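You operate a simulated robot arm through the tools that you are given. There is no shell and no other tool. Be economical: measure what you need, move in short steps, check, and stop when the job is done.

You run a simulated robot arm. Do the job below in one go: nothing can be reset, and whatever is moved stays where it is left.

Task
Put the big spoon on the wooden worktop away on the island. Put the jam jar marked "marmalade" from the door end of the island in the blue soup bowl and the jam jar labelled "plum" on top of the white filter box there. Take the oil bottle and put it on the worktop beside the hob. Fetch the groats bag and stand it on the wooden worktop. Close the sink cupboard door by the bin. Open the sink cupboard door by the drainer, fetch the hand pump from the floor of the sink cupboard and stand it on the serving tray and shut the drainer again. Any order will do. Set down upright: jam jar, oil bottle, groats bag, hand pump.

Only the result counts: the job must be done as asked and must still hold three seconds after the hand-in. Knocking over, shifting, dropping, spilling or breaking anything else fails it.

Robot
A 6-joint arm with a two-finger parallel gripper on a trunk, on a base that drives. Base frame: it is fixed to the floor where the robot stands at the start and does not move with it; the origin is under the middle of the robot, x ahead of it, y to its left, z up; the surface under the hand at the start is at about z = 90. Readings come in cm, degrees, newtons and seconds.
With the tool pointing down near the work surface it reaches from about 48 to 88 cm from the robot's upright axis, wherever it stands. Its first joint turns from -115.0 to 115.0 degrees. Places, roughly: big spoon [75, -25, 100]; blue soup bowl (15x13x7 cm) [-140, 50, 90]; groats bag [-175, -25, 100]; hand pump (4x4x9 cm) [-360, 60, 20]; island [-180, -10, 90]; jam jar [-125, 25, 100]; oil bottle [-150, 0, 100]; serving tray (43x26x8 cm) [-160, 40, 10]; sink cupboard door by the bin [-370, 20, 50]; sink cupboard door by the drainer [-350, 60, 50]; white filter box [-125, 0, 100]; wooden worktop [-30, -130, 90]; worktop beside the hob [-200, 240, 90]. Payload 4.2 kg.
The tool frame sits at the grasp point between the pads (the TCP): z along the fingers, y along the line on which they close. The tips reach 2.3 cm beyond it. The gripper opens to 9.4 cm. The fingers are 3.8 cm wide and 1 cm thick; the gripper's body (5.4 by 9.6 cm) begins 3.9 cm behind the TCP.
Orientation is that of the tool frame in the base frame, as [roll, pitch, yaw] about the fixed x, y, z axes, in that order (R = Rz(yaw) Ry(pitch) Rx(roll)). With the fingers straight down and closing along the base's y, the tool's x points along the base's -x, its y along +y and its z along -z.

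Tools
- The arm moves only by the tool move_arm. Its argument "deltas" is a list of rows, each a list of 7 numbers: the turn, a rotation vector about the base's x, y, z in units of 8 degrees (1.0 is 8 degrees), then the shift along the base's x, y, z in units of 40 mm (1.0 is 40 mm), then the gripper command, from -1 (shut) to 1 (fully open), values between in proportion. In form: [[ax, ay, az, x, y, z, gripper], ...]. A call has 1 to 8 rows; each row shifts and turns the commanded pose from where the row before left it. A call with a number of a shift or a turn outside -1 to 1 is refused whole. Rows are played at 5 a second. More than 5 cm and 8.6 degrees between two rows, or a gripper value outside its range, and nothing of the call is played. A pose out of reach is approached as far as the arm can. The call stops where the force on the tool passes 40 N (or 10 N more than at its start, if that is more) or the arm is blocked; 0.2 s more then pass. The fingers move at their own pace (about 10.8 cm/s each) and stop on an object; they squeeze with about 37 N. The grip force told is the motor's: it shows also when the fingers shut on nothing. Time passes only in rows, and 0.2 s behind the last, so rows that do not move let the fingers close. The reply holds the time, the measured pose of the TCP, the force on the tool along the base axes, the opening and the grip force, in the units named above and with some noise, with the torque about the TCP (base axes, N m) and any sound that the robot's microphone picked up, and new pictures: "pictures" is both (left out), scene, wrist or none.
- Cameras (640 x 400 px; columns grow to the right, rows downward): "scene" is now at [18.46, 10.69, 141.01]; the picture's right is [-0.94, -0.35, 0.00], its down [-0.15, 0.39, -0.91] and it looks along [0.32, -0.85, -0.42] (base axes); focal length 247 px, centre (320, 200). "wrist" rides on the gripper at [8.6, 1.6, -7.5] in the tool frame; the picture's right is [-0.18, 0.98, 0.00], its down [-0.58, -0.11, -0.81] and it looks along [-0.79, -0.15, 0.59] (tool axes); focal length 243 px, centre (320, 200). There is no depth. A picture from a camera that has moved, and an enlarged one, comes with that camera's place and axes in the base frame and with its lens.
- slide_trunk(by): slides the trunk up (or, below 0, down) by that many cm; the arm and the scene camera ride with it, the base frame stays. It gives what a move gives, with no picture.
- drive_base(legs): drives the robot by 1 to 6 legs, each [ahead, turn to the left] in cm and degrees, along the robot's own axes; the way and the turn of a leg run together, so that a leg with both is an arc; at most 150 cm and 180 degrees a leg. The arm and the cameras ride along, it lands a little off, and it stops where it bumps. It gives what a move gives, and a new picture of the scene camera.
- aim_head(pan, tilt): turns the head with the scene camera to pan (to the left, within 80 degrees either way) and tilt (down, from -29 to 69), counted from straight ahead of the robot. It gives what a move gives, and a new picture of the scene camera.
- enlarge(camera, box): a new picture of the part [left, top, right, bottom] of that camera's present view, enlarged. It takes no simulated time.
- hand_in(): hands the job in; it is judged then, once.

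Work in short steps. Places have to be worked out from the pictures, the camera data and where the tool is seen: move nearer, look again, correct. Check each grasp and each placing, and mend what went wrong. You have 217 turns and 260 pictures in all, those below and enlarged ones among them. Open the gripper and draw the arm clear of the work before you hand the job in, unless the task says otherwise.

The tools are called after ">>>" as a command line: name --pt "numbers of a row" for each row, then --argument value for the rest, lists and objects as JSON in quotes. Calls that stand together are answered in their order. move_arm: Moves the arm, as the interface text tells. Its arguments: {"type":"object","properties":{"deltas":{"type":"array","items":{"type":"array","items":{"type":"number"}}},"pictures":{"type":"string","enum":["both","scene","wrist","none"]}},"required":["deltas"]} The other tools are called the same way: slide_trunk (by) slides the trunk up or down; drive_base (legs) drives the base; aim_head (pan, tilt) turns the head that bears the scene camera; enlarge (camera, box) takes an enlarged picture of a part of a camera's view; hand_in () hands the job in.

At the start:

```text
time_s: 0.0
eef_pos: [40.0, -45.24, 121.06]
ee_rot: [180.0, 0.1, -179.9]
wrist_force: [0.3, -0.7, -0.4]
ft_torque: [0.0, -0.01, 0.02]
width: 9.39
grip_force: 0.1
trunk travel left (down, up): [-75.0, 24.0]
robot x, y, heading: [-0.26, -0.1, 0.1]
head pan, tilt: [-69.4, 24.7]
```

scene: 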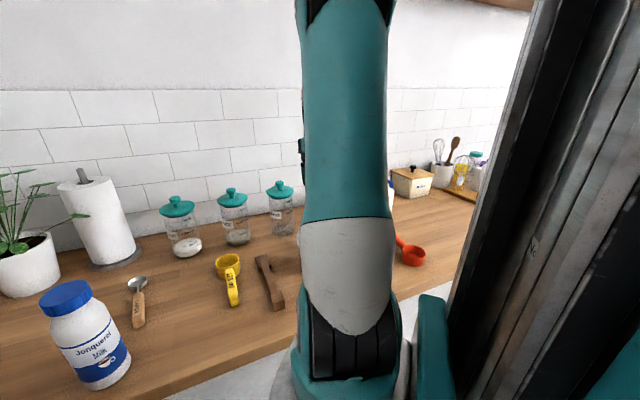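
wrist: 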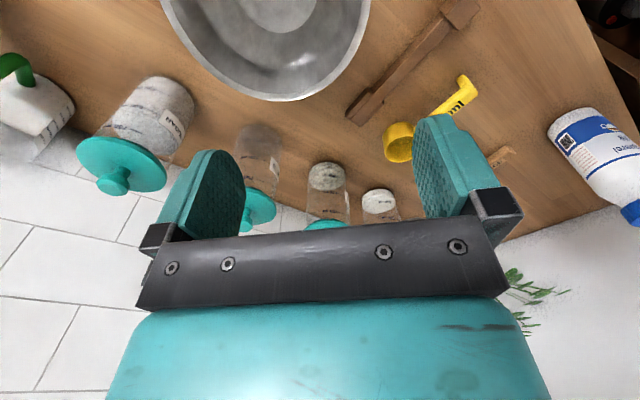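

The spoon with the wooden handle, near the white jar, matches the "big spoon" place. I'll enlarge it first, then look around with the head.

>>> enlarge --camera "scene" --box '[20, 220, 300, 395]'

>>> aim_head --pan -20 --tilt 30

>>> aim_head --pan 70 --tilt 20

```text
2.29 times, centred on (160, 308) of scene
camera zoom: at [18.46, 10.69, 141.01], right [-0.94, -0.35, 0.0], down [-0.15, 0.39, -0.91], along [0.32, -0.85, -0.42], focal length 565 px, centre (686, -46)
```

zoom: 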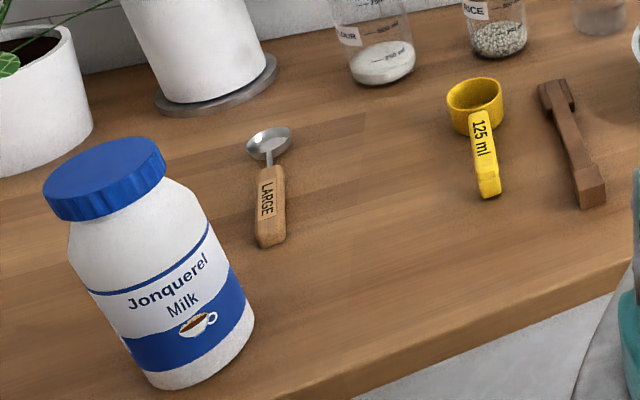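

```text
time_s: 1.2
eef_pos: [39.98, -45.21, 121.16]
ee_rot: [180.0, 0.0, 179.9]
wrist_force: [0.3, -0.3, 0.1]
ft_torque: [0.01, -0.02, 0.0]
width: 9.4
grip_force: 0.1
trunk travel left (down, up): [-75.0, 24.0]
robot x, y, heading: [0.05, 0.17, -0.1]
head pan, tilt: [-20.0, 30.0]
camera scene: at [23.7, 16.21, 140.17], right [-0.34, -0.94, 0.0], down [-0.47, 0.17, -0.87], along [0.81, -0.3, -0.5], focal length 247 px, centre (320, 200)
```

scene: 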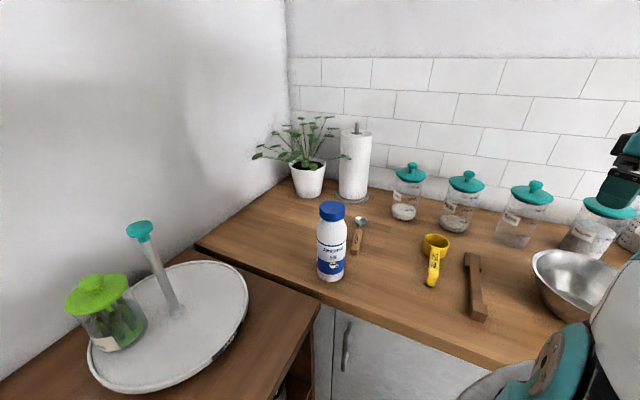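

```text
time_s: 2.8
eef_pos: [39.99, -45.11, 121.1]
ee_rot: [-180.0, 0.1, -180.0]
wrist_force: [0.3, 0.4, 0.2]
ft_torque: [-0.03, -0.04, -0.01]
width: 9.39
grip_force: 0.1
trunk travel left (down, up): [-75.0, 24.0]
robot x, y, heading: [-0.11, -0.13, 0.1]
head pan, tilt: [70.0, 20.0]
camera scene: at [18.4, 28.06, 141.78], right [0.94, -0.34, 0.0], down [-0.12, -0.32, -0.94], along [0.32, 0.88, -0.34], focal length 247 px, centre (320, 200)
```

scene: 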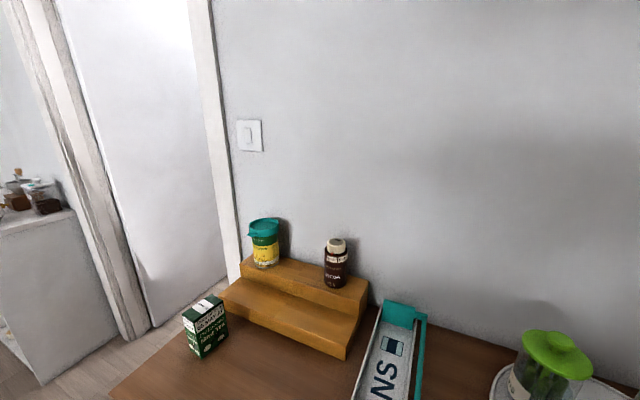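

The spoon's handle is at about [76,-15], pointing along (0.82,-0.57), and the milk bottle stands at about [67,-2.5], up to z≈112. I'll swing the hand high over the spoon while turning it -35°.

>>> move_arm --pt "0 0 -0.55 0.95 0.71 0 1" --pt "0 0 -0.55 0.95 0.71 0 1" --pt "0 0 -0.55 0.95 0.71 0 1" --pt "0 0 -0.55 0.95 0.71 0 1" --pt "0 0 -0.55 0.95 0.71 0 1" --pt "0 0 -0.55 0.95 0.71 0 1" --pt "0 0 -0.55 0.95 0.71 0 1" --pt "0 0 -0.55 0.95 0.71 0 1" --pictures "none"

>>> move_arm --pt "0 0 0 0.95 0.71 0 0" --pt "0 0 0 0.9 0.7 -1 0" --pt "0 0 0 0 0 0 0" --pictures "wrist"

>>> aim_head --pan -20 --tilt 30

```text
time_s: 4.6
eef_pos: [70.35, -22.35, 121.14]
ee_rot: [180.0, 0.0, 144.7]
wrist_force: [-0.9, -0.2, -0.1]
ft_torque: [0.05, -0.04, -0.03]
width: 9.4
grip_force: 0.0
trunk travel left (down, up): [-75.0, 24.0]
robot x, y, heading: [-0.13, 0.1, -0.0]
head pan, tilt: [70.0, 20.0]
```

```text
refused: row 2 steps farther than a row can; nothing moved
```

```text
time_s: 6.3
eef_pos: [70.42, -22.34, 121.14]
ee_rot: [-179.9, 0.0, 144.8]
wrist_force: [0.3, 0.1, -0.6]
ft_torque: [0.04, 0.01, -0.04]
width: 9.4
grip_force: 0.0
trunk travel left (down, up): [-75.0, 24.0]
robot x, y, heading: [-0.15, 0.16, -0.1]
head pan, tilt: [-20.0, 30.0]
camera scene: at [23.71, 16.23, 140.17], right [-0.34, -0.94, 0.0], down [-0.47, 0.17, -0.87], along [0.81, -0.3, -0.5], focal length 247 px, centre (320, 200)
```

scene: 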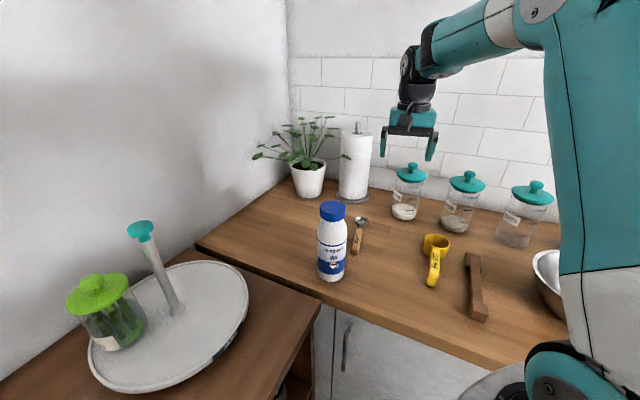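

The hand is at [70.4,-22.3,121], correctly turned. Next I'll move it over the handle at about [78,-16.6] and lower it partway.

>>> move_arm --pt "0 0 0 0.95 0.71 0 0" --pt "0 0 0 0.95 0.71 0 0" --pt "0 0 0 0 0 -1 0" --pt "0 0 0 0 0 -1 0" --pt "0 0 0 0 0 -1 0"

```text
time_s: 7.5
eef_pos: [78.07, -16.63, 109.2]
ee_rot: [-180.0, 0.0, 144.8]
wrist_force: [-0.5, -1.1, 0.6]
ft_torque: [-0.01, -0.03, 0.01]
width: 4.69
grip_force: 0.0
trunk travel left (down, up): [-75.0, 24.0]
robot x, y, heading: [-0.14, -0.37, 0.1]
head pan, tilt: [-20.0, 30.0]
camera scene: at [23.68, 16.24, 140.18], right [-0.34, -0.94, 0.0], down [-0.47, 0.17, -0.87], along [0.81, -0.3, -0.5], focal length 247 px, centre (320, 200)
camera wrist: at [71.97, -10.42, 116.78], right [0.72, 0.7, 0.0], down [0.41, -0.42, 0.81], along [0.56, -0.58, -0.59], focal length 243 px, centre (320, 200)
```

scene: 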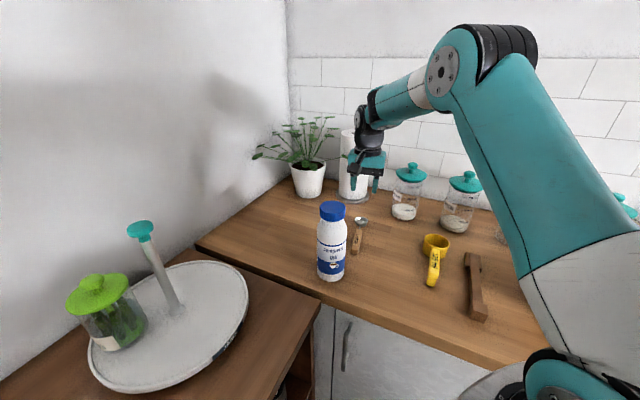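
wrist: 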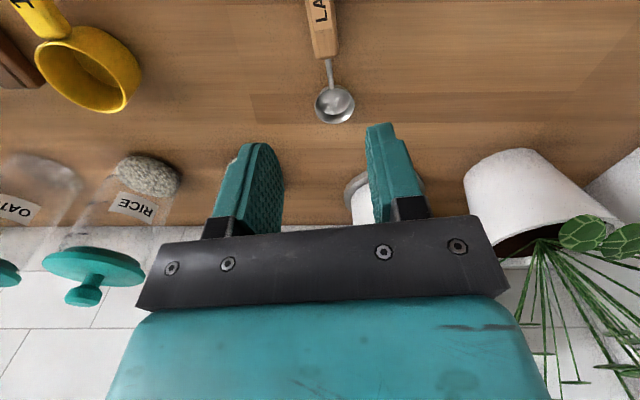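

The wrist view puts the handle's front end at about [79.9,-18], so the hand is over the handle. I'll lower it in steps.

>>> move_arm --pt "0 0 0 0 0 -1 0" --pt "0 0 0 0 0 -1 0" --pt "0 0 0 0 0 -1 0" --pt "0 0 0 0 0 -0.9 0"

```text
time_s: 8.5
eef_pos: [77.91, -16.73, 93.7]
ee_rot: [-179.9, 0.2, 144.8]
wrist_force: [-0.3, -0.5, 0.8]
ft_torque: [-0.02, -0.01, 0.02]
width: 4.71
grip_force: 0.0
trunk travel left (down, up): [-75.0, 24.0]
robot x, y, heading: [-0.05, 0.1, 0.0]
head pan, tilt: [-20.0, 30.0]
camera scene: at [23.67, 16.23, 140.18], right [-0.34, -0.94, 0.0], down [-0.47, 0.17, -0.87], along [0.81, -0.3, -0.5], focal length 247 px, centre (320, 200)
camera wrist: at [71.73, -10.42, 101.08], right [0.72, 0.7, 0.0], down [0.41, -0.42, 0.81], along [0.56, -0.58, -0.59], focal length 243 px, centre (320, 200)
```

scene: 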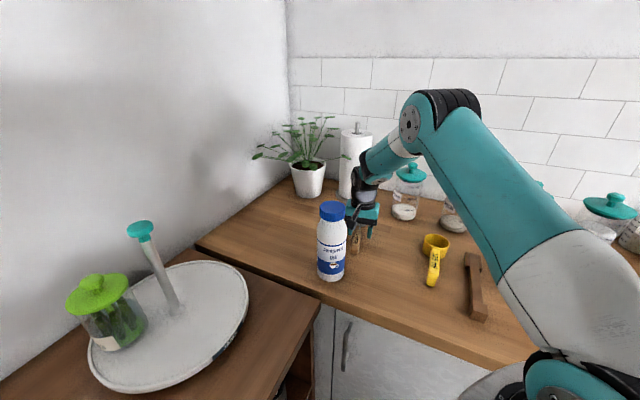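
wrist: 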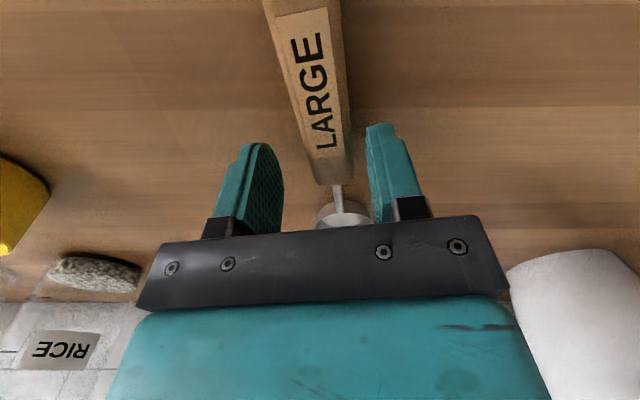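

The handle runs at -35° and ends at about [79.4,-17.3]. I'll shift back slightly, lower about 1 cm, and close.

>>> move_arm --pt "0 0 0 -0.15 0.17 0 0" --pt "0 0 0 0 0 -0.25 0" --pt "0 0 0 0 0 0 -1" --pt "0 0 0 0 0 0 -1" --pt "0 0 0 0 0 0 -1" --pictures "wrist"

```text
time_s: 9.7
eef_pos: [77.44, -16.28, 92.63]
ee_rot: [180.0, 0.1, 144.8]
wrist_force: [-0.1, 0.2, 0.1]
ft_torque: [0.0, 0.04, 0.0]
width: 2.31
grip_force: 36.5
trunk travel left (down, up): [-75.0, 24.0]
robot x, y, heading: [0.01, 0.08, 0.0]
head pan, tilt: [-20.0, 30.0]
camera wrist: at [71.25, -9.87, 100.04], right [0.72, 0.7, 0.0], down [0.41, -0.42, 0.81], along [0.56, -0.58, -0.59], focal length 243 px, centre (320, 200)
```

wrist: 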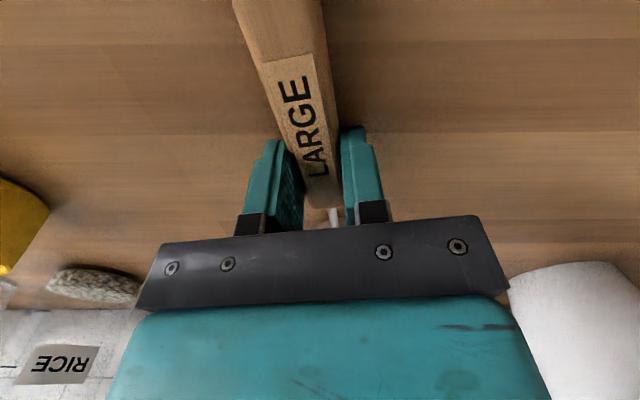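

Gripped, with the opening at 2.31 cm. I'll lift it straight up.

>>> move_arm --pt "0 0 0 0 0 1 -1" --pt "0 0 0 0 0 1 -1" --pt "0 0 0 0 0 1 -1" --pt "0 0 0 0 0 1 -1" --pt "0 0 0 0 0 1 -1" --pt "0 0 0 0 0 1 -1" --pt "0 0 0 0 0 1 -1" --pt "0 0 0 -0.5 0 1 -1" --pictures "none"

>>> move_arm --pt "0 0 0 -1 0.2 0 -1" --pt "0 0 0 -1 0.2 0 -1" --pt "0 0 0 -1 0.2 0 -1" --pt "0 0 0 -1 0.2 0 -1" --pt "0 0 0 -1 0.2 0 -1" --pt "0 0 0 -0.5 0.1 0 -1"

```text
time_s: 11.5
eef_pos: [75.26, -16.52, 124.38]
ee_rot: [180.0, -0.1, 144.8]
wrist_force: [1.5, 0.2, -0.5]
ft_torque: [0.0, 0.01, 0.01]
width: 2.35
grip_force: 37.4
trunk travel left (down, up): [-75.0, 24.0]
robot x, y, heading: [-0.08, 0.3, -0.2]
head pan, tilt: [-20.0, 30.0]
```

```text
time_s: 12.9
eef_pos: [53.36, -11.85, 124.49]
ee_rot: [-180.0, 0.0, 144.8]
wrist_force: [0.9, -0.3, -0.6]
ft_torque: [0.01, 0.0, 0.01]
width: 2.33
grip_force: 37.1
trunk travel left (down, up): [-75.0, 24.0]
robot x, y, heading: [-0.15, 0.31, 0.1]
head pan, tilt: [-20.0, 30.0]
camera scene: at [23.75, 16.22, 140.16], right [-0.34, -0.94, 0.0], down [-0.47, 0.17, -0.87], along [0.81, -0.3, -0.5], focal length 247 px, centre (320, 200)
camera wrist: at [47.2, -5.77, 131.97], right [0.72, 0.7, 0.0], down [0.41, -0.42, 0.81], along [0.56, -0.58, -0.59], focal length 243 px, centre (320, 200)
```

scene: 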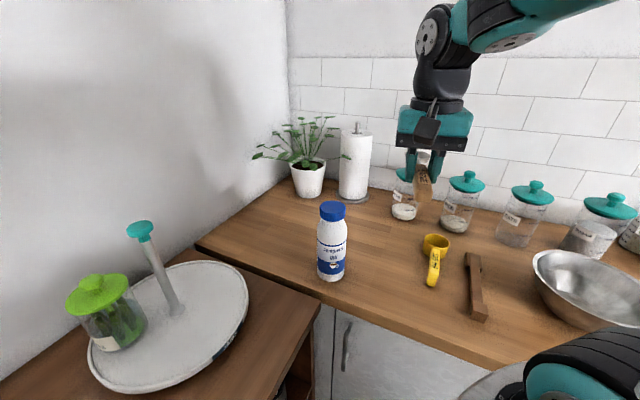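
wrist: 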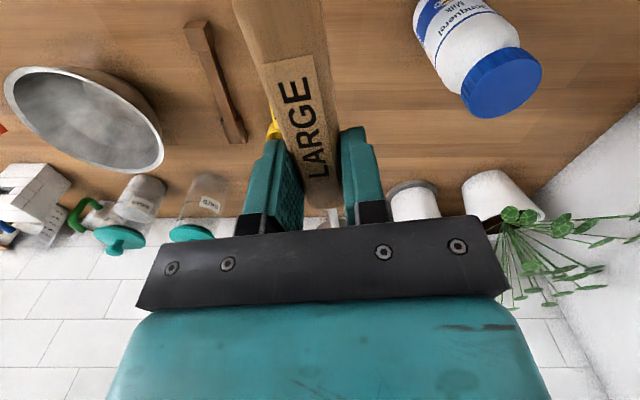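

The spoon is held. I'll raise the trunk a little for clearance and turn the base left to find the island.

>>> slide_trunk --by 8

>>> aim_head --pan 0 --tilt 25

>>> drive_base --legs '[[0, 90]]'

>>> drive_base --legs '[[0, 60]]'

```text
time_s: 14.0
eef_pos: [53.56, -12.16, 132.57]
ee_rot: [-180.0, 0.0, 144.7]
wrist_force: [0.9, 0.4, -0.4]
ft_torque: [0.02, 0.02, 0.01]
width: 2.31
grip_force: 37.2
trunk travel left (down, up): [-83.0, 16.0]
robot x, y, heading: [-0.02, 0.22, -0.2]
head pan, tilt: [-20.0, 30.0]
```

```text
time_s: 14.9
eef_pos: [53.33, -12.13, 132.59]
ee_rot: [180.0, -0.1, 144.8]
wrist_force: [0.2, 0.7, -1.4]
ft_torque: [0.02, 0.01, -0.02]
width: 2.31
grip_force: 37.1
trunk travel left (down, up): [-83.0, 16.0]
robot x, y, heading: [0.09, 0.1, 0.1]
head pan, tilt: [0.0, 25.0]
camera scene: at [24.42, 19.31, 148.96], right [0.0, -1.0, 0.0], down [-0.42, 0.0, -0.91], along [0.91, 0.0, -0.42], focal length 247 px, centre (320, 200)
```

scene: 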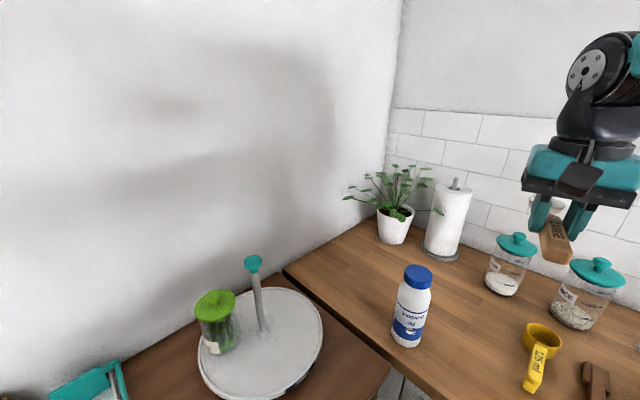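

```text
time_s: 19.1
eef_pos: [11.11, 53.59, 132.53]
ee_rot: [-179.9, -0.1, -124.1]
wrist_force: [-1.0, 0.8, 0.7]
ft_torque: [0.05, -0.01, 0.0]
width: 2.32
grip_force: 36.5
trunk travel left (down, up): [-83.0, 16.0]
robot x, y, heading: [0.3, 0.19, 90.9]
head pan, tilt: [0.0, 25.0]
camera scene: at [-19.92, 23.9, 148.97], right [1.0, 0.02, 0.0], down [0.01, -0.42, -0.91], along [-0.02, 0.91, -0.42], focal length 247 px, centre (320, 200)
```

scene: 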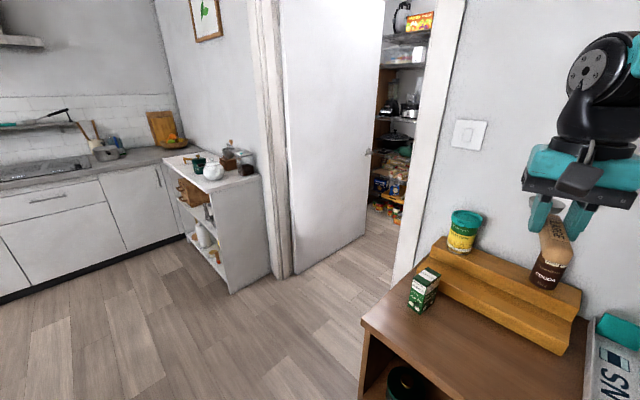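

```text
time_s: 22.1
eef_pos: [-39.24, 38.11, 132.51]
ee_rot: [180.0, 0.0, -66.6]
wrist_force: [-0.4, 0.5, -0.2]
ft_torque: [0.0, -0.03, 0.0]
width: 2.3
grip_force: 36.4
trunk travel left (down, up): [-83.0, 16.0]
robot x, y, heading: [0.23, 0.23, 148.8]
head pan, tilt: [0.0, 25.0]
camera scene: at [-30.99, -4.07, 148.97], right [0.52, 0.85, 0.0], down [0.36, -0.22, -0.91], along [-0.77, 0.47, -0.42], focal length 247 px, centre (320, 200)
```

scene: 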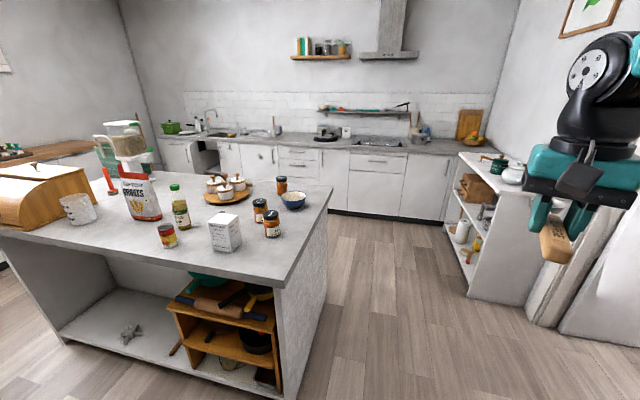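

I can see the island, the hob, the sink and the shelf. I'll enlarge the island top and its right end.

>>> enlarge --camera "scene" --box '[140, 160, 340, 285]'

>>> enlarge --camera "scene" --box '[140, 90, 340, 215]'

```text
3.20 times, centred on (240, 222) of scene
camera zoom: at [-30.99, -4.07, 148.97], right [0.52, 0.85, 0.0], down [0.36, -0.22, -0.91], along [-0.77, 0.47, -0.42], focal length 791 px, centre (576, 128)
```

zoom: 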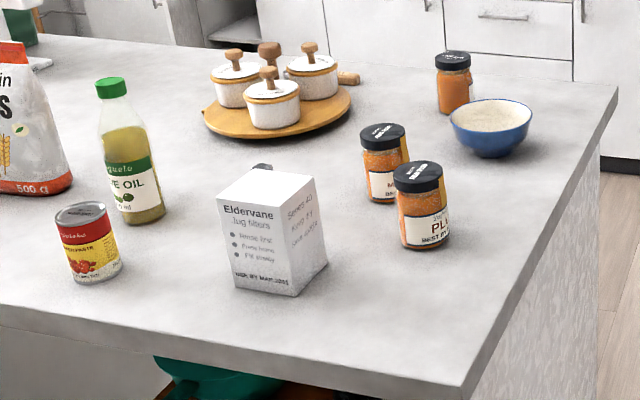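

```text
3.20 times, centred on (240, 152) of scene
camera zoom: at [-30.99, -4.07, 148.97], right [0.52, 0.85, 0.0], down [0.36, -0.22, -0.91], along [-0.77, 0.47, -0.42], focal length 791 px, centre (576, 352)
```

zoom: 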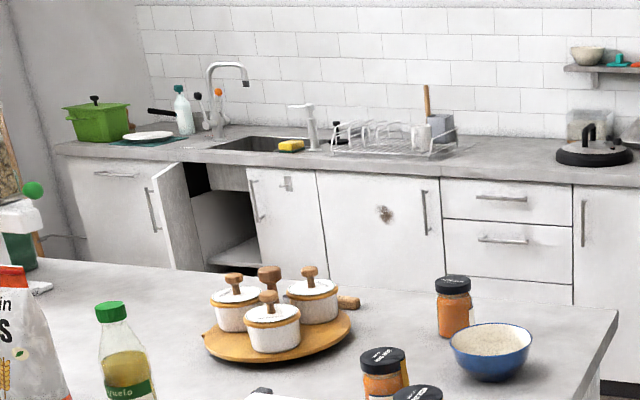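

The room is rotated 45° to my frame. The island's door-end near corner is at about [-89.5,19]. I'll drive to the door end at about [-88,77], facing 225°, where all the jars, the bowl and the box come within reach.

>>> drive_base --legs '[[0, -10], [116, 0], [0, 86]]'

```text
time_s: 32.3
eef_pos: [-131.92, 44.2, 132.5]
ee_rot: [180.0, 0.0, 11.2]
wrist_force: [0.2, -0.1, -0.8]
ft_torque: [-0.01, -0.02, -0.02]
width: 2.31
grip_force: 36.7
trunk travel left (down, up): [-83.0, 16.0]
robot x, y, heading: [-86.33, 74.65, -133.8]
head pan, tilt: [0.0, 25.0]
camera scene: at [-89.17, 43.13, 148.97], right [-0.72, 0.69, 0.0], down [0.29, 0.31, -0.91], along [-0.63, -0.66, -0.42], focal length 247 px, centre (320, 200)
```

scene: 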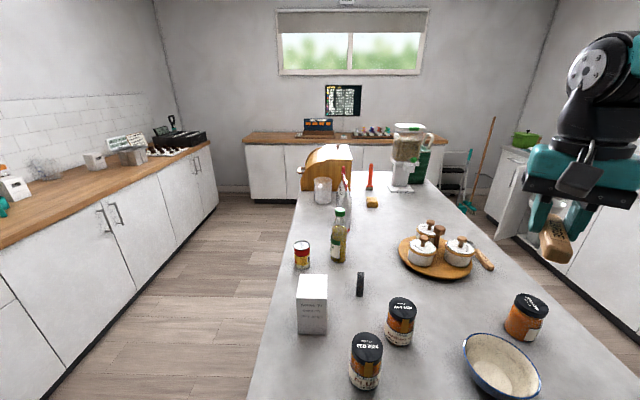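

I'm at the door end with a good view. I'll tilt down for the near objects.

>>> aim_head --pan 0 --tilt 45

>>> enlarge --camera "scene" --box '[270, 80, 590, 280]'

```text
time_s: 33.1
eef_pos: [-131.96, 44.23, 132.58]
ee_rot: [180.0, 0.0, 11.0]
wrist_force: [0.2, -0.4, -0.8]
ft_torque: [0.03, -0.01, 0.01]
width: 2.32
grip_force: 36.6
trunk travel left (down, up): [-83.0, 16.0]
robot x, y, heading: [-86.54, 74.35, -133.7]
head pan, tilt: [0.0, 45.0]
camera scene: at [-88.42, 43.91, 145.91], right [-0.72, 0.69, 0.0], down [0.49, 0.51, -0.71], along [-0.49, -0.51, -0.71], focal length 247 px, centre (320, 200)
```

scene: 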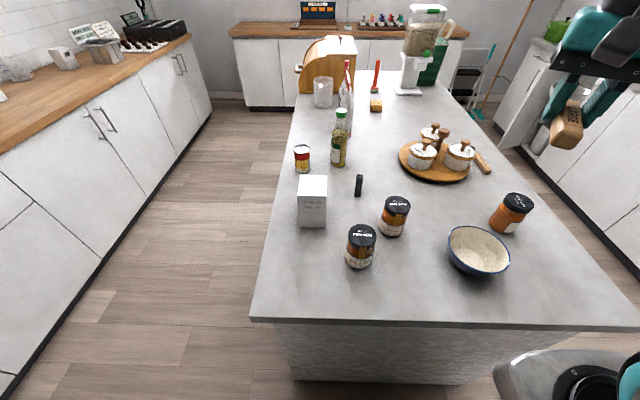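

```text
2.00 times, centred on (430, 180) of scene
camera zoom: at [-88.42, 43.91, 145.91], right [-0.72, 0.69, 0.0], down [0.49, 0.51, -0.71], along [-0.49, -0.51, -0.71], focal length 494 px, centre (100, 240)
```

zoom: 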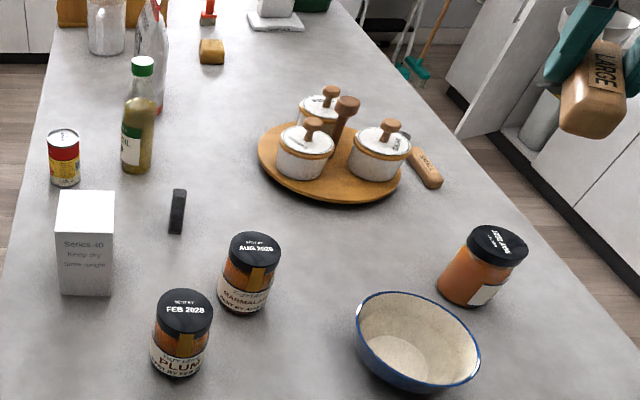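

The front jar reads "PLUM", the next one "MARMAL…". I'll put the spoon on the free corner at about [-102,22.7], parallel to the end edge, moving over at height and turning -56°.

>>> move_arm --pt "0 0 -0.875 0.94 -0.67 0 -1" --pt "0 0 -0.875 0.94 -0.67 0 -1" --pt "0 0 -0.875 0.94 -0.67 0 -1" --pt "0 0 -0.875 0.94 -0.67 0 -1" --pt "0 0 -0.875 0.94 -0.67 0 -1" --pt "0 0 -0.875 0.94 -0.67 0 -1" --pt "0 0 -0.875 0.94 -0.67 0 -1" --pt "0 0 -0.875 0.94 -0.67 0 -1" --pictures "none"

>>> move_arm --pt "0 0 0 0 0 -1 -1" --pt "0 0 0 0 0 -1 -1" --pt "0 0 0 0 0 -1 -1" --pt "0 0 0 0 0 -1 -1" --pt "0 0 0 0 0 -1 -1" --pt "0 0 0 0 0 -1 -1"

```text
time_s: 34.9
eef_pos: [-101.7, 22.61, 132.53]
ee_rot: [180.0, 0.0, -44.9]
wrist_force: [0.3, -0.8, 0.2]
ft_torque: [0.0, 0.0, 0.0]
width: 2.32
grip_force: 37.4
trunk travel left (down, up): [-83.0, 16.0]
robot x, y, heading: [-86.46, 74.5, -133.9]
head pan, tilt: [0.0, 45.0]
```

```text
time_s: 36.3
eef_pos: [-101.72, 23.04, 108.21]
ee_rot: [-180.0, 0.0, -45.0]
wrist_force: [-0.9, 0.0, -0.5]
ft_torque: [-0.01, 0.0, -0.01]
width: 2.28
grip_force: 36.8
trunk travel left (down, up): [-83.0, 16.0]
robot x, y, heading: [-86.24, 74.57, -133.6]
head pan, tilt: [0.0, 45.0]
camera scene: at [-88.41, 43.95, 145.92], right [-0.72, 0.69, 0.0], down [0.49, 0.51, -0.71], along [-0.49, -0.51, -0.71], focal length 247 px, centre (320, 200)
camera wrist: at [-96.71, 15.66, 115.73], right [-0.82, -0.57, 0.0], down [-0.33, 0.49, 0.81], along [-0.46, 0.66, -0.59], focal length 243 px, centre (320, 200)
```

scene: 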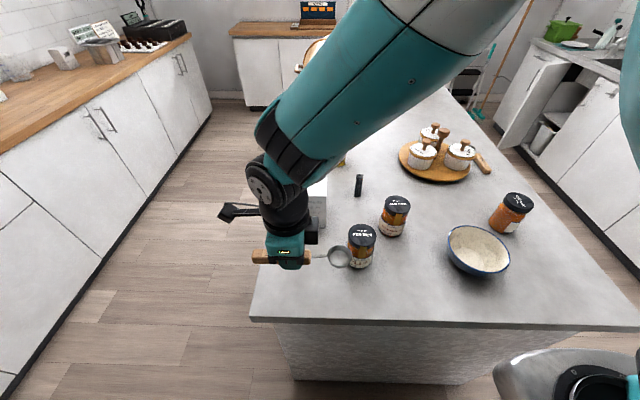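
wrist: 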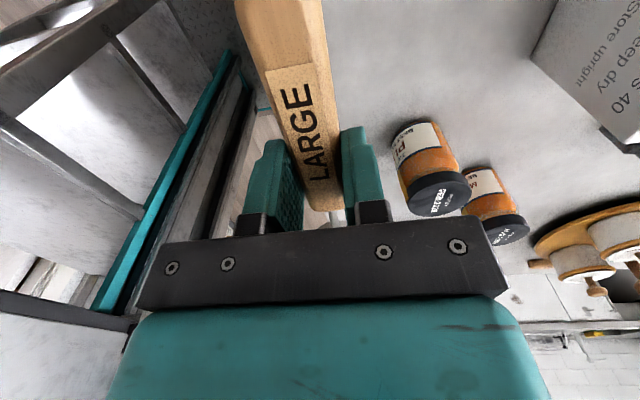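

The spoon clears the plum jar. I'll lower it gently and watch the force.

>>> move_arm --pt "0 0 0 0 0 -1 -1" --pt "0 0 0 0 0 -1 -1" --pt "0 0 0 0 0 -1 -1" --pt "0 0 0 0 0 -0.6 -1" --pt "0 0 0 0 0 -0.1 -1" --pt "0 0 0 0 0 -0.1 -1" --pictures "scene"

```text
time_s: 37.7
eef_pos: [-101.83, 22.7, 93.37]
ee_rot: [180.0, 0.0, -44.9]
wrist_force: [-0.4, -0.3, -0.9]
ft_torque: [0.0, 0.01, 0.0]
width: 2.29
grip_force: 37.0
trunk travel left (down, up): [-83.0, 16.0]
robot x, y, heading: [-86.38, 74.59, -133.7]
head pan, tilt: [0.0, 45.0]
camera scene: at [-88.41, 43.9, 145.91], right [-0.72, 0.69, 0.0], down [0.49, 0.51, -0.71], along [-0.49, -0.51, -0.71], focal length 247 px, centre (320, 200)
```

scene: 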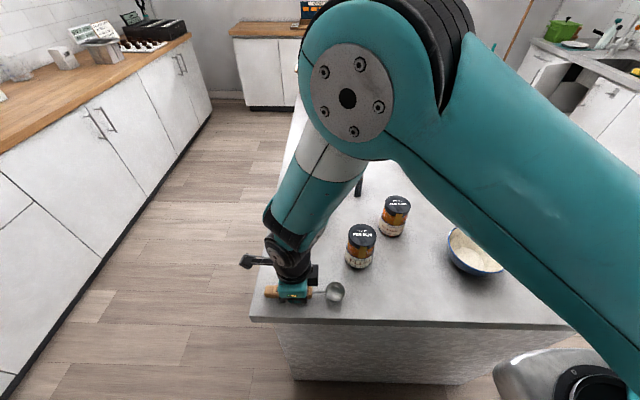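

>>> move_arm --pt "0 0 0 0 0 -0.1 -1" --pt "0 0 0 0 0 -0.1 -1" --pt "0 0 0 0 0 -0.05 -1" --pictures "wrist"

```text
time_s: 38.5
eef_pos: [-101.93, 22.79, 92.54]
ee_rot: [179.9, -0.1, -44.8]
wrist_force: [0.8, 4.3, 29.9]
ft_torque: [0.54, 0.42, -0.01]
width: 2.31
grip_force: 37.0
trunk travel left (down, up): [-83.0, 16.0]
robot x, y, heading: [-86.1, 74.48, -133.8]
head pan, tilt: [0.0, 45.0]
camera wrist: at [-96.98, 15.42, 100.0], right [-0.82, -0.57, 0.0], down [-0.33, 0.49, 0.81], along [-0.46, 0.66, -0.59], focal length 243 px, centre (320, 200)
```

wrist: 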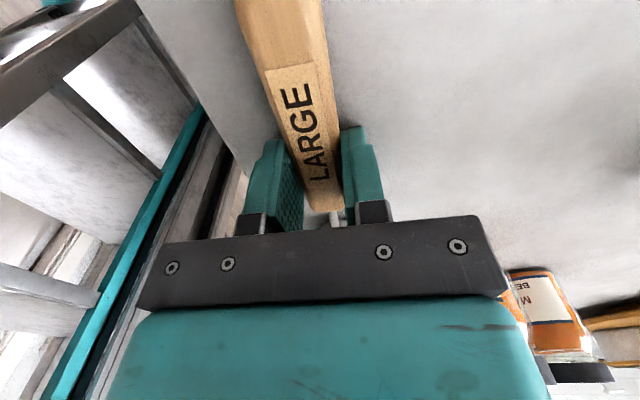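

It's in contact with the worktop. I'll open partway and lift clear.

>>> move_arm --pt "0 0 0 0 0 0.05 -0.2" --pt "0 0 0 0 0 0 -0.2" --pt "0 0 0 0 0 1 -0.2" --pt "0 0 0 0 0 1 0.5" --pt "0 0 0 0 0 1 1" --pt "0 0 0 0 0 1 1" --pt "0 0 0 0 0 1 1"

```text
time_s: 40.1
eef_pos: [-102.16, 22.5, 112.46]
ee_rot: [-180.0, 0.0, -44.9]
wrist_force: [0.1, -0.6, -0.7]
ft_torque: [0.06, -0.01, 0.0]
width: 9.41
grip_force: 0.0
trunk travel left (down, up): [-83.0, 16.0]
robot x, y, heading: [-86.32, 74.4, -133.7]
head pan, tilt: [0.0, 45.0]
camera scene: at [-88.42, 43.87, 145.89], right [-0.72, 0.69, 0.0], down [0.49, 0.51, -0.71], along [-0.49, -0.51, -0.71], focal length 247 px, centre (320, 200)
camera wrist: at [-97.21, 15.16, 119.98], right [-0.82, -0.57, 0.0], down [-0.33, 0.49, 0.81], along [-0.46, 0.67, -0.59], focal length 243 px, centre (320, 200)
```

scene: 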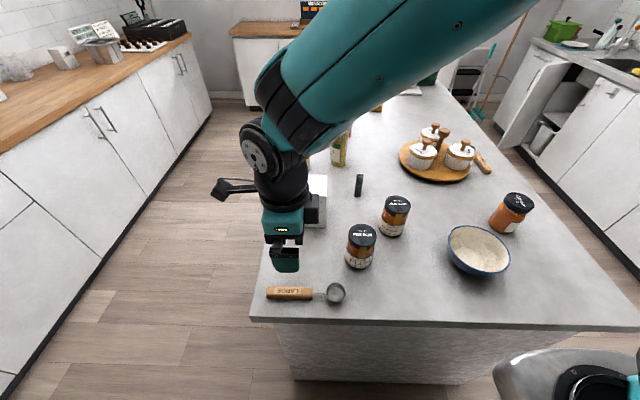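
wrist: 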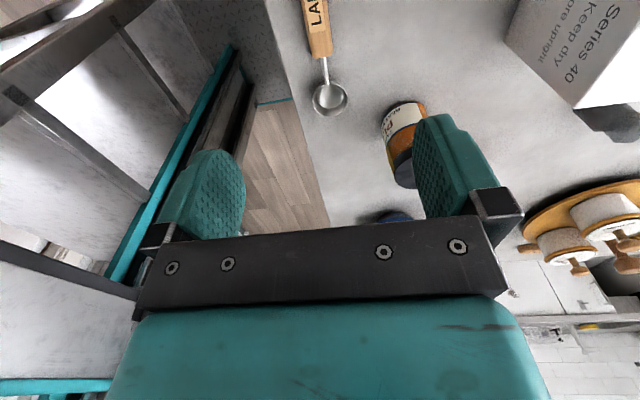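

The spoon is placed. Now the plum jar at about [-119,26.2]: I'll move over it with the gripper open.

>>> move_arm --pt "0 0 0 -0.84 0.185 0 1" --pt "0 0 0 -0.84 0.185 0 1" --pt "0 0 0 -0.84 0.185 0 1" --pt "0 0 0 -0.84 0.185 0 1" --pt "0 0 0 -0.84 0.185 0 1"

```text
time_s: 41.3
eef_pos: [-118.8, 26.31, 112.47]
ee_rot: [179.9, 0.0, -44.9]
wrist_force: [0.8, -1.2, 0.1]
ft_torque: [-0.02, 0.0, -0.01]
width: 9.41
grip_force: 0.2
trunk travel left (down, up): [-83.0, 16.0]
robot x, y, heading: [-86.44, 74.48, -133.4]
head pan, tilt: [0.0, 45.0]
camera scene: at [-88.38, 43.9, 145.91], right [-0.72, 0.69, 0.0], down [0.49, 0.51, -0.71], along [-0.49, -0.51, -0.71], focal length 247 px, centre (320, 200)
camera wrist: at [-113.84, 19.02, 119.95], right [-0.82, -0.57, 0.0], down [-0.33, 0.49, 0.81], along [-0.46, 0.66, -0.59], focal length 243 px, centre (320, 200)
```

scene: 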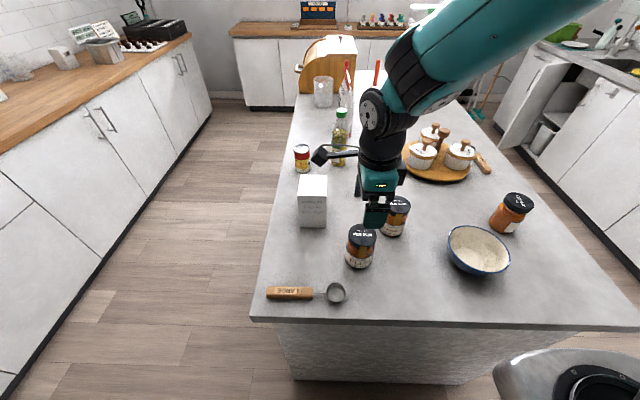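
wrist: 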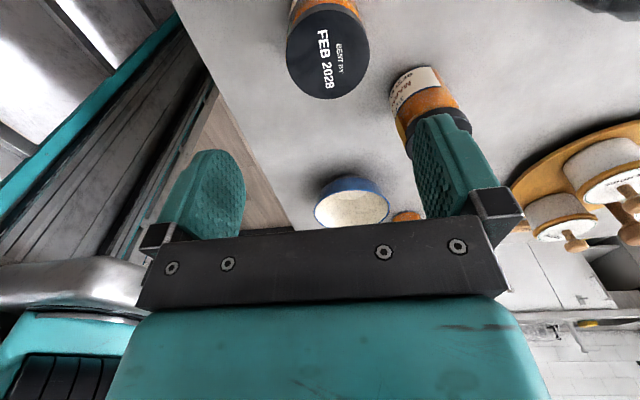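

The lid centre works out at about [-119.2,25.7], so the hand is nearly aligned. I'll descend around the jar.

>>> move_arm --pt "0 0 0 -0.1 -0.15 -0.9 1" --pt "0 0 0 0 0 -1 1" --pt "0 0 0 0 0 -1 1" --pt "0 0 0 0 0 -0.9 1" --pictures "both"

```text
time_s: 42.3
eef_pos: [-119.08, 25.79, 97.33]
ee_rot: [180.0, 0.0, -45.0]
wrist_force: [0.5, 0.3, 0.0]
ft_torque: [-0.01, 0.01, 0.01]
width: 9.36
grip_force: 0.0
trunk travel left (down, up): [-83.0, 16.0]
robot x, y, heading: [-86.33, 74.4, -133.8]
head pan, tilt: [0.0, 45.0]
camera scene: at [-88.4, 43.94, 145.92], right [-0.72, 0.69, 0.0], down [0.49, 0.51, -0.71], along [-0.49, -0.51, -0.71], focal length 247 px, centre (320, 200)
camera wrist: at [-114.1, 18.39, 104.68], right [-0.82, -0.57, 0.0], down [-0.33, 0.49, 0.81], along [-0.46, 0.66, -0.59], focal length 243 px, centre (320, 200)
```

scene: 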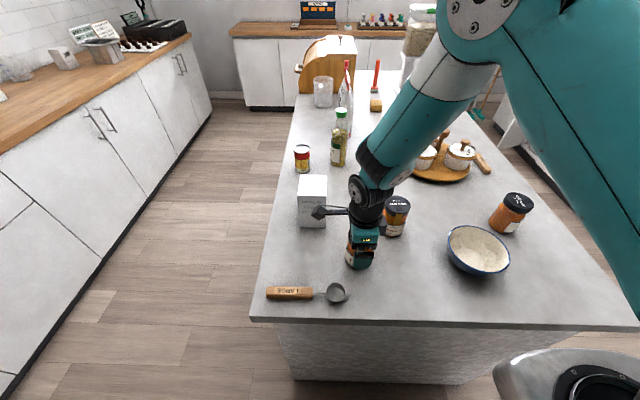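
wrist: 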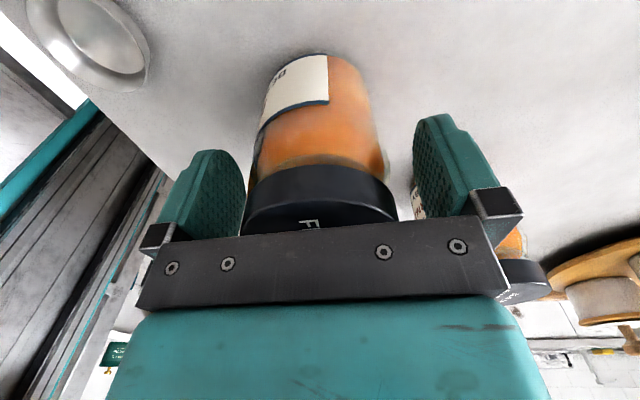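

The jar sits well between the fingers. I'll close and lift.

>>> move_arm --pt "0 0 0 0 0 0 -1" --pt "0 0 0 0 0 0 -1" --pt "0 0 0 0 0 0 -1" --pt "0 0 0 0 0 1 -1" --pt "0 0 0 0 0 1 -1" --pt "0 0 0 0 0 1 -1" --pt "0 0 0 0 0 1 -1" --pt "0 0 0 0 0 1 -1"

```text
time_s: 44.1
eef_pos: [-118.94, 25.76, 117.22]
ee_rot: [-179.9, 0.0, -44.9]
wrist_force: [1.3, -0.5, -5.3]
ft_torque: [0.0, -0.03, -0.01]
width: 6.76
grip_force: 37.0
trunk travel left (down, up): [-83.0, 16.0]
robot x, y, heading: [-86.09, 74.34, -133.7]
head pan, tilt: [0.0, 45.0]
camera scene: at [-88.45, 43.85, 145.89], right [-0.72, 0.69, 0.0], down [0.49, 0.51, -0.71], along [-0.49, -0.51, -0.71], focal length 247 px, centre (320, 200)
camera wrist: at [-114.02, 18.51, 124.63], right [-0.82, -0.57, 0.0], down [-0.34, 0.49, 0.81], along [-0.46, 0.67, -0.59], focal length 243 px, centre (320, 200)
```

scene: 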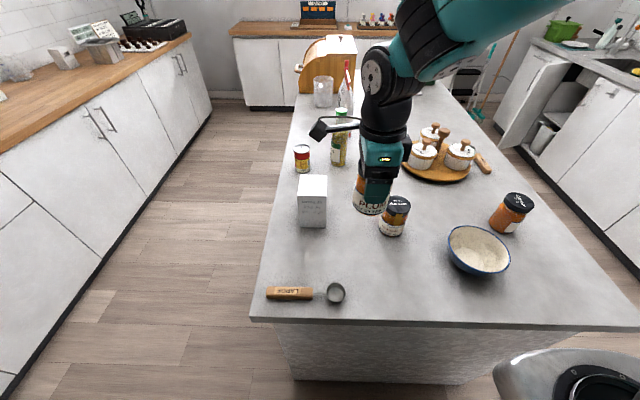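
wrist: 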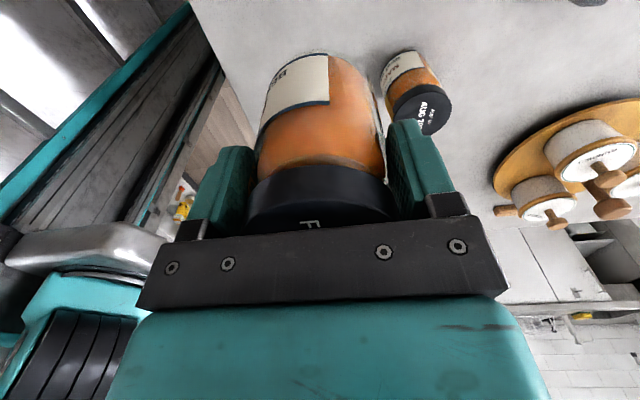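

The plum jar is held. I'll measure the box exactly from an enlarged view.

>>> enlarge --camera "scene" --box '[272, 145, 368, 235]'

```text
4.44 times, centred on (320, 190) of scene
camera zoom: at [-88.45, 43.85, 145.89], right [-0.72, 0.69, 0.0], down [0.49, 0.51, -0.71], along [-0.49, -0.51, -0.71], focal length 1098 px, centre (320, 244)
```

zoom: 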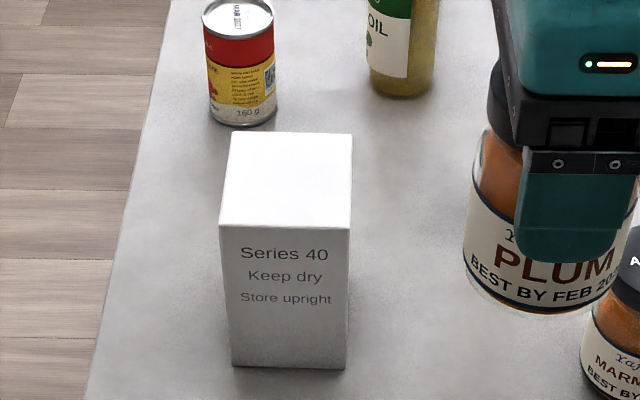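

The box top's centre is about [-120.75,7.55], at z≈102.6. I'll carry the jar over it and lower to TCP z≈110.2.

>>> move_arm --pt "0 0 0 -0.09 -0.91 0 -1" --pt "0 0 0 -0.09 -0.91 0 -1" --pt "0 0 0 -0.09 -0.91 0 -1" --pt "0 0 0 -0.09 -0.91 0 -1" --pt "0 0 0 -0.09 -0.91 0 -1" --pt "0 0 0 0 0 -0.8 -1" --pt "0 0 0 0 0 -0.8 -1" --pt "0 0 0 0 0 0 -1"

```text
time_s: 45.9
eef_pos: [-120.86, 7.7, 110.72]
ee_rot: [-179.9, 0.0, -44.9]
wrist_force: [-0.9, 0.8, -5.6]
ft_torque: [0.0, 0.01, 0.0]
width: 6.72
grip_force: 36.9
trunk travel left (down, up): [-83.0, 16.0]
robot x, y, heading: [-86.24, 74.21, -133.9]
head pan, tilt: [0.0, 45.0]
camera scene: at [-88.43, 43.88, 145.9], right [-0.72, 0.69, 0.0], down [0.49, 0.51, -0.71], along [-0.49, -0.51, -0.71], focal length 247 px, centre (320, 200)
camera wrist: at [-115.93, 0.36, 118.19], right [-0.82, -0.57, 0.0], down [-0.33, 0.49, 0.81], along [-0.46, 0.66, -0.59], focal length 243 px, centre (320, 200)
```

scene: 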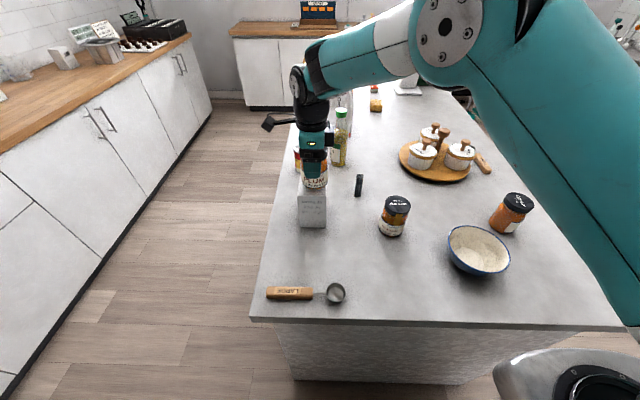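
wrist: 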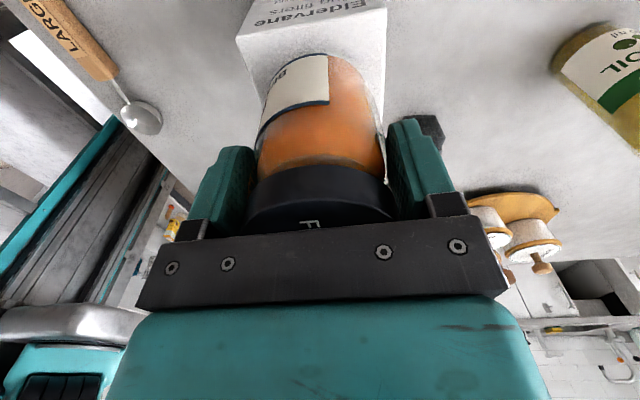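

I'll check the alignment before touching down.

>>> enlarge --camera "scene" --box '[272, 145, 368, 235]'

>>> move_arm --pt "0 0 0 0 0 -0.1 -1" --pt "0 0 0 0 0 -0.08 -1" --pictures "none"

```text
4.44 times, centred on (320, 190) of scene
camera zoom: at [-88.43, 43.88, 145.9], right [-0.72, 0.69, 0.0], down [0.49, 0.51, -0.71], along [-0.49, -0.51, -0.71], focal length 1098 px, centre (320, 244)
```

zoom: 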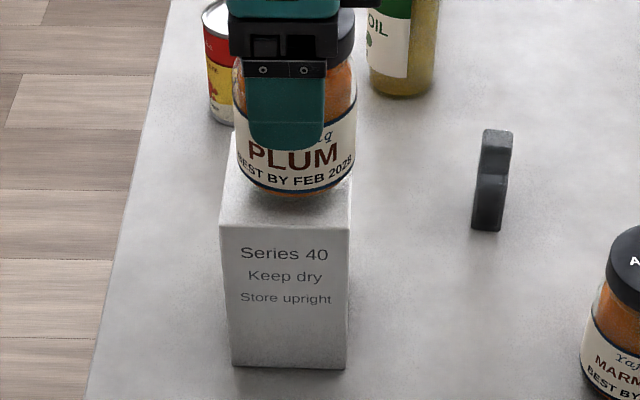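

```text
time_s: 46.5
eef_pos: [-120.82, 7.67, 110.2]
ee_rot: [-180.0, 0.0, -44.9]
wrist_force: [1.1, 1.0, -5.4]
ft_torque: [0.02, -0.04, 0.0]
width: 6.74
grip_force: 37.4
trunk travel left (down, up): [-83.0, 16.0]
robot x, y, heading: [-86.83, 74.68, -133.5]
head pan, tilt: [0.0, 45.0]
```

The jar is about 0.5 cm to the right of the box centre. I'll correct that and lower until contact.

>>> move_arm --pt "0 0 0 0.09 -0.09 0 -1" --pt "0 0 0 0 0 -0.06 -1" --pt "0 0 0 0 0 -0.06 -1" --pictures "none"

>>> enlarge --camera "scene" --box '[272, 145, 368, 235]'

```text
time_s: 47.3
eef_pos: [-120.45, 7.27, 110.0]
ee_rot: [179.9, -0.1, -44.9]
wrist_force: [0.2, 5.1, 14.3]
ft_torque: [0.85, 0.06, -0.08]
width: 6.73
grip_force: 36.8
trunk travel left (down, up): [-83.0, 16.0]
robot x, y, heading: [-86.33, 74.58, -133.7]
head pan, tilt: [0.0, 45.0]
```

```text
4.44 times, centred on (320, 190) of scene
camera zoom: at [-88.38, 43.98, 145.96], right [-0.72, 0.69, 0.0], down [0.49, 0.51, -0.71], along [-0.49, -0.51, -0.71], focal length 1098 px, centre (320, 244)
```

zoom: 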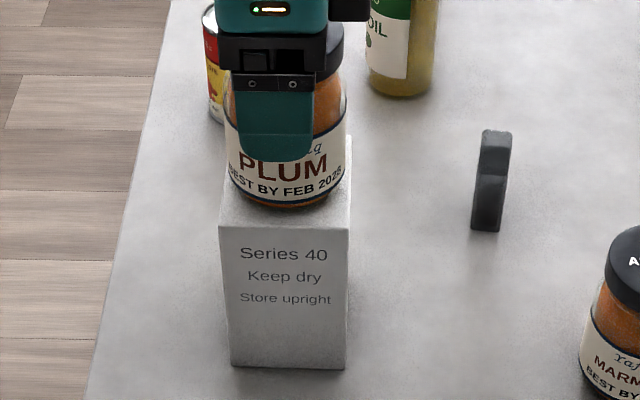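

Contact at the right place and centred. I'll release gently and lift away.

>>> move_arm --pt "0 0 0 0 0 0.03 0.55" --pt "0 0 0 0 0 0 0.8" --pt "0 0 0 0 0 0 0.9" --pt "0 0 0 0 0 0.5 1" --pt "0 0 0 0 0 1 1" --pt "0 0 0 0 0 1 1" --pt "0 0 0 0 0 0.5 1" --pictures "none"

>>> enlarge --camera "scene" --box '[272, 130, 464, 250]'

```text
time_s: 48.9
eef_pos: [-120.44, 7.58, 122.01]
ee_rot: [-179.9, -0.1, -45.0]
wrist_force: [-0.9, 0.0, 0.0]
ft_torque: [0.01, 0.0, 0.0]
width: 9.39
grip_force: 0.0
trunk travel left (down, up): [-83.0, 16.0]
robot x, y, heading: [-86.24, 74.54, -133.9]
head pan, tilt: [0.0, 45.0]
```

```text
3.33 times, centred on (368, 190) of scene
camera zoom: at [-88.42, 43.89, 145.9], right [-0.72, 0.69, 0.0], down [0.49, 0.51, -0.71], along [-0.49, -0.51, -0.71], focal length 824 px, centre (160, 233)
```

zoom: 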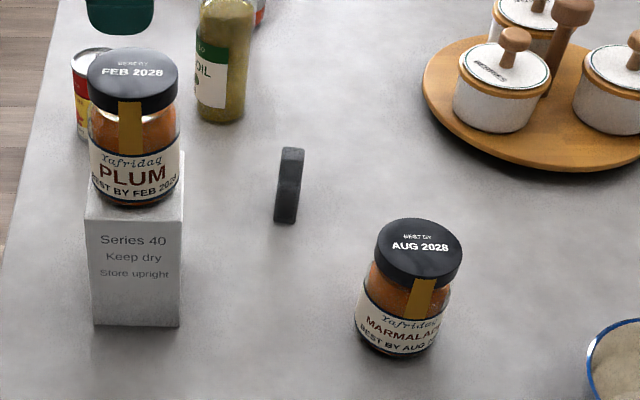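

The plum jar stands on the box. Next the marmalade jar at about [-133.1,26.1].

>>> move_arm --pt "0 0 0 -0.635 0.925 0 1" --pt "0 0 0 -0.635 0.925 0 1" --pt "0 0 0 -0.635 0.925 0 1" --pt "0 0 0 -0.635 0.925 0 1" --pt "0 0 0 -0.635 0.925 0 1" --pt "0 0 0 0 0 -1 1" --pt "0 0 0 0 0 -1 1" --pt "0 0 0 0 0 -0.5 1" --pictures "wrist"

```text
time_s: 50.7
eef_pos: [-133.16, 25.66, 111.78]
ee_rot: [180.0, 0.0, -44.9]
wrist_force: [-0.5, -0.1, 0.1]
ft_torque: [-0.03, 0.0, 0.0]
width: 9.39
grip_force: 0.0
trunk travel left (down, up): [-83.0, 16.0]
robot x, y, heading: [-86.24, 74.18, -133.6]
head pan, tilt: [0.0, 45.0]
camera wrist: at [-128.1, 18.39, 119.28], right [-0.82, -0.57, 0.0], down [-0.33, 0.49, 0.81], along [-0.46, 0.66, -0.59], focal length 243 px, centre (320, 200)
```

wrist: 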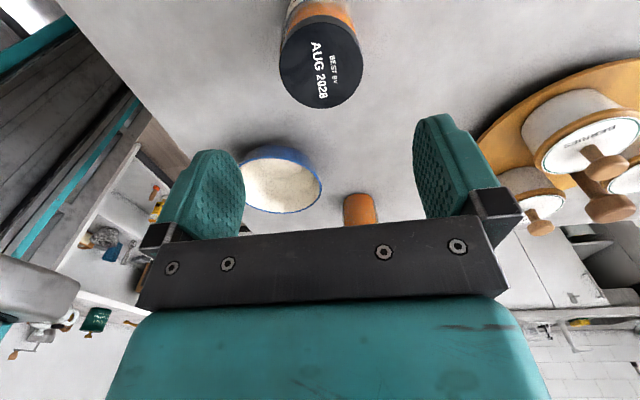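

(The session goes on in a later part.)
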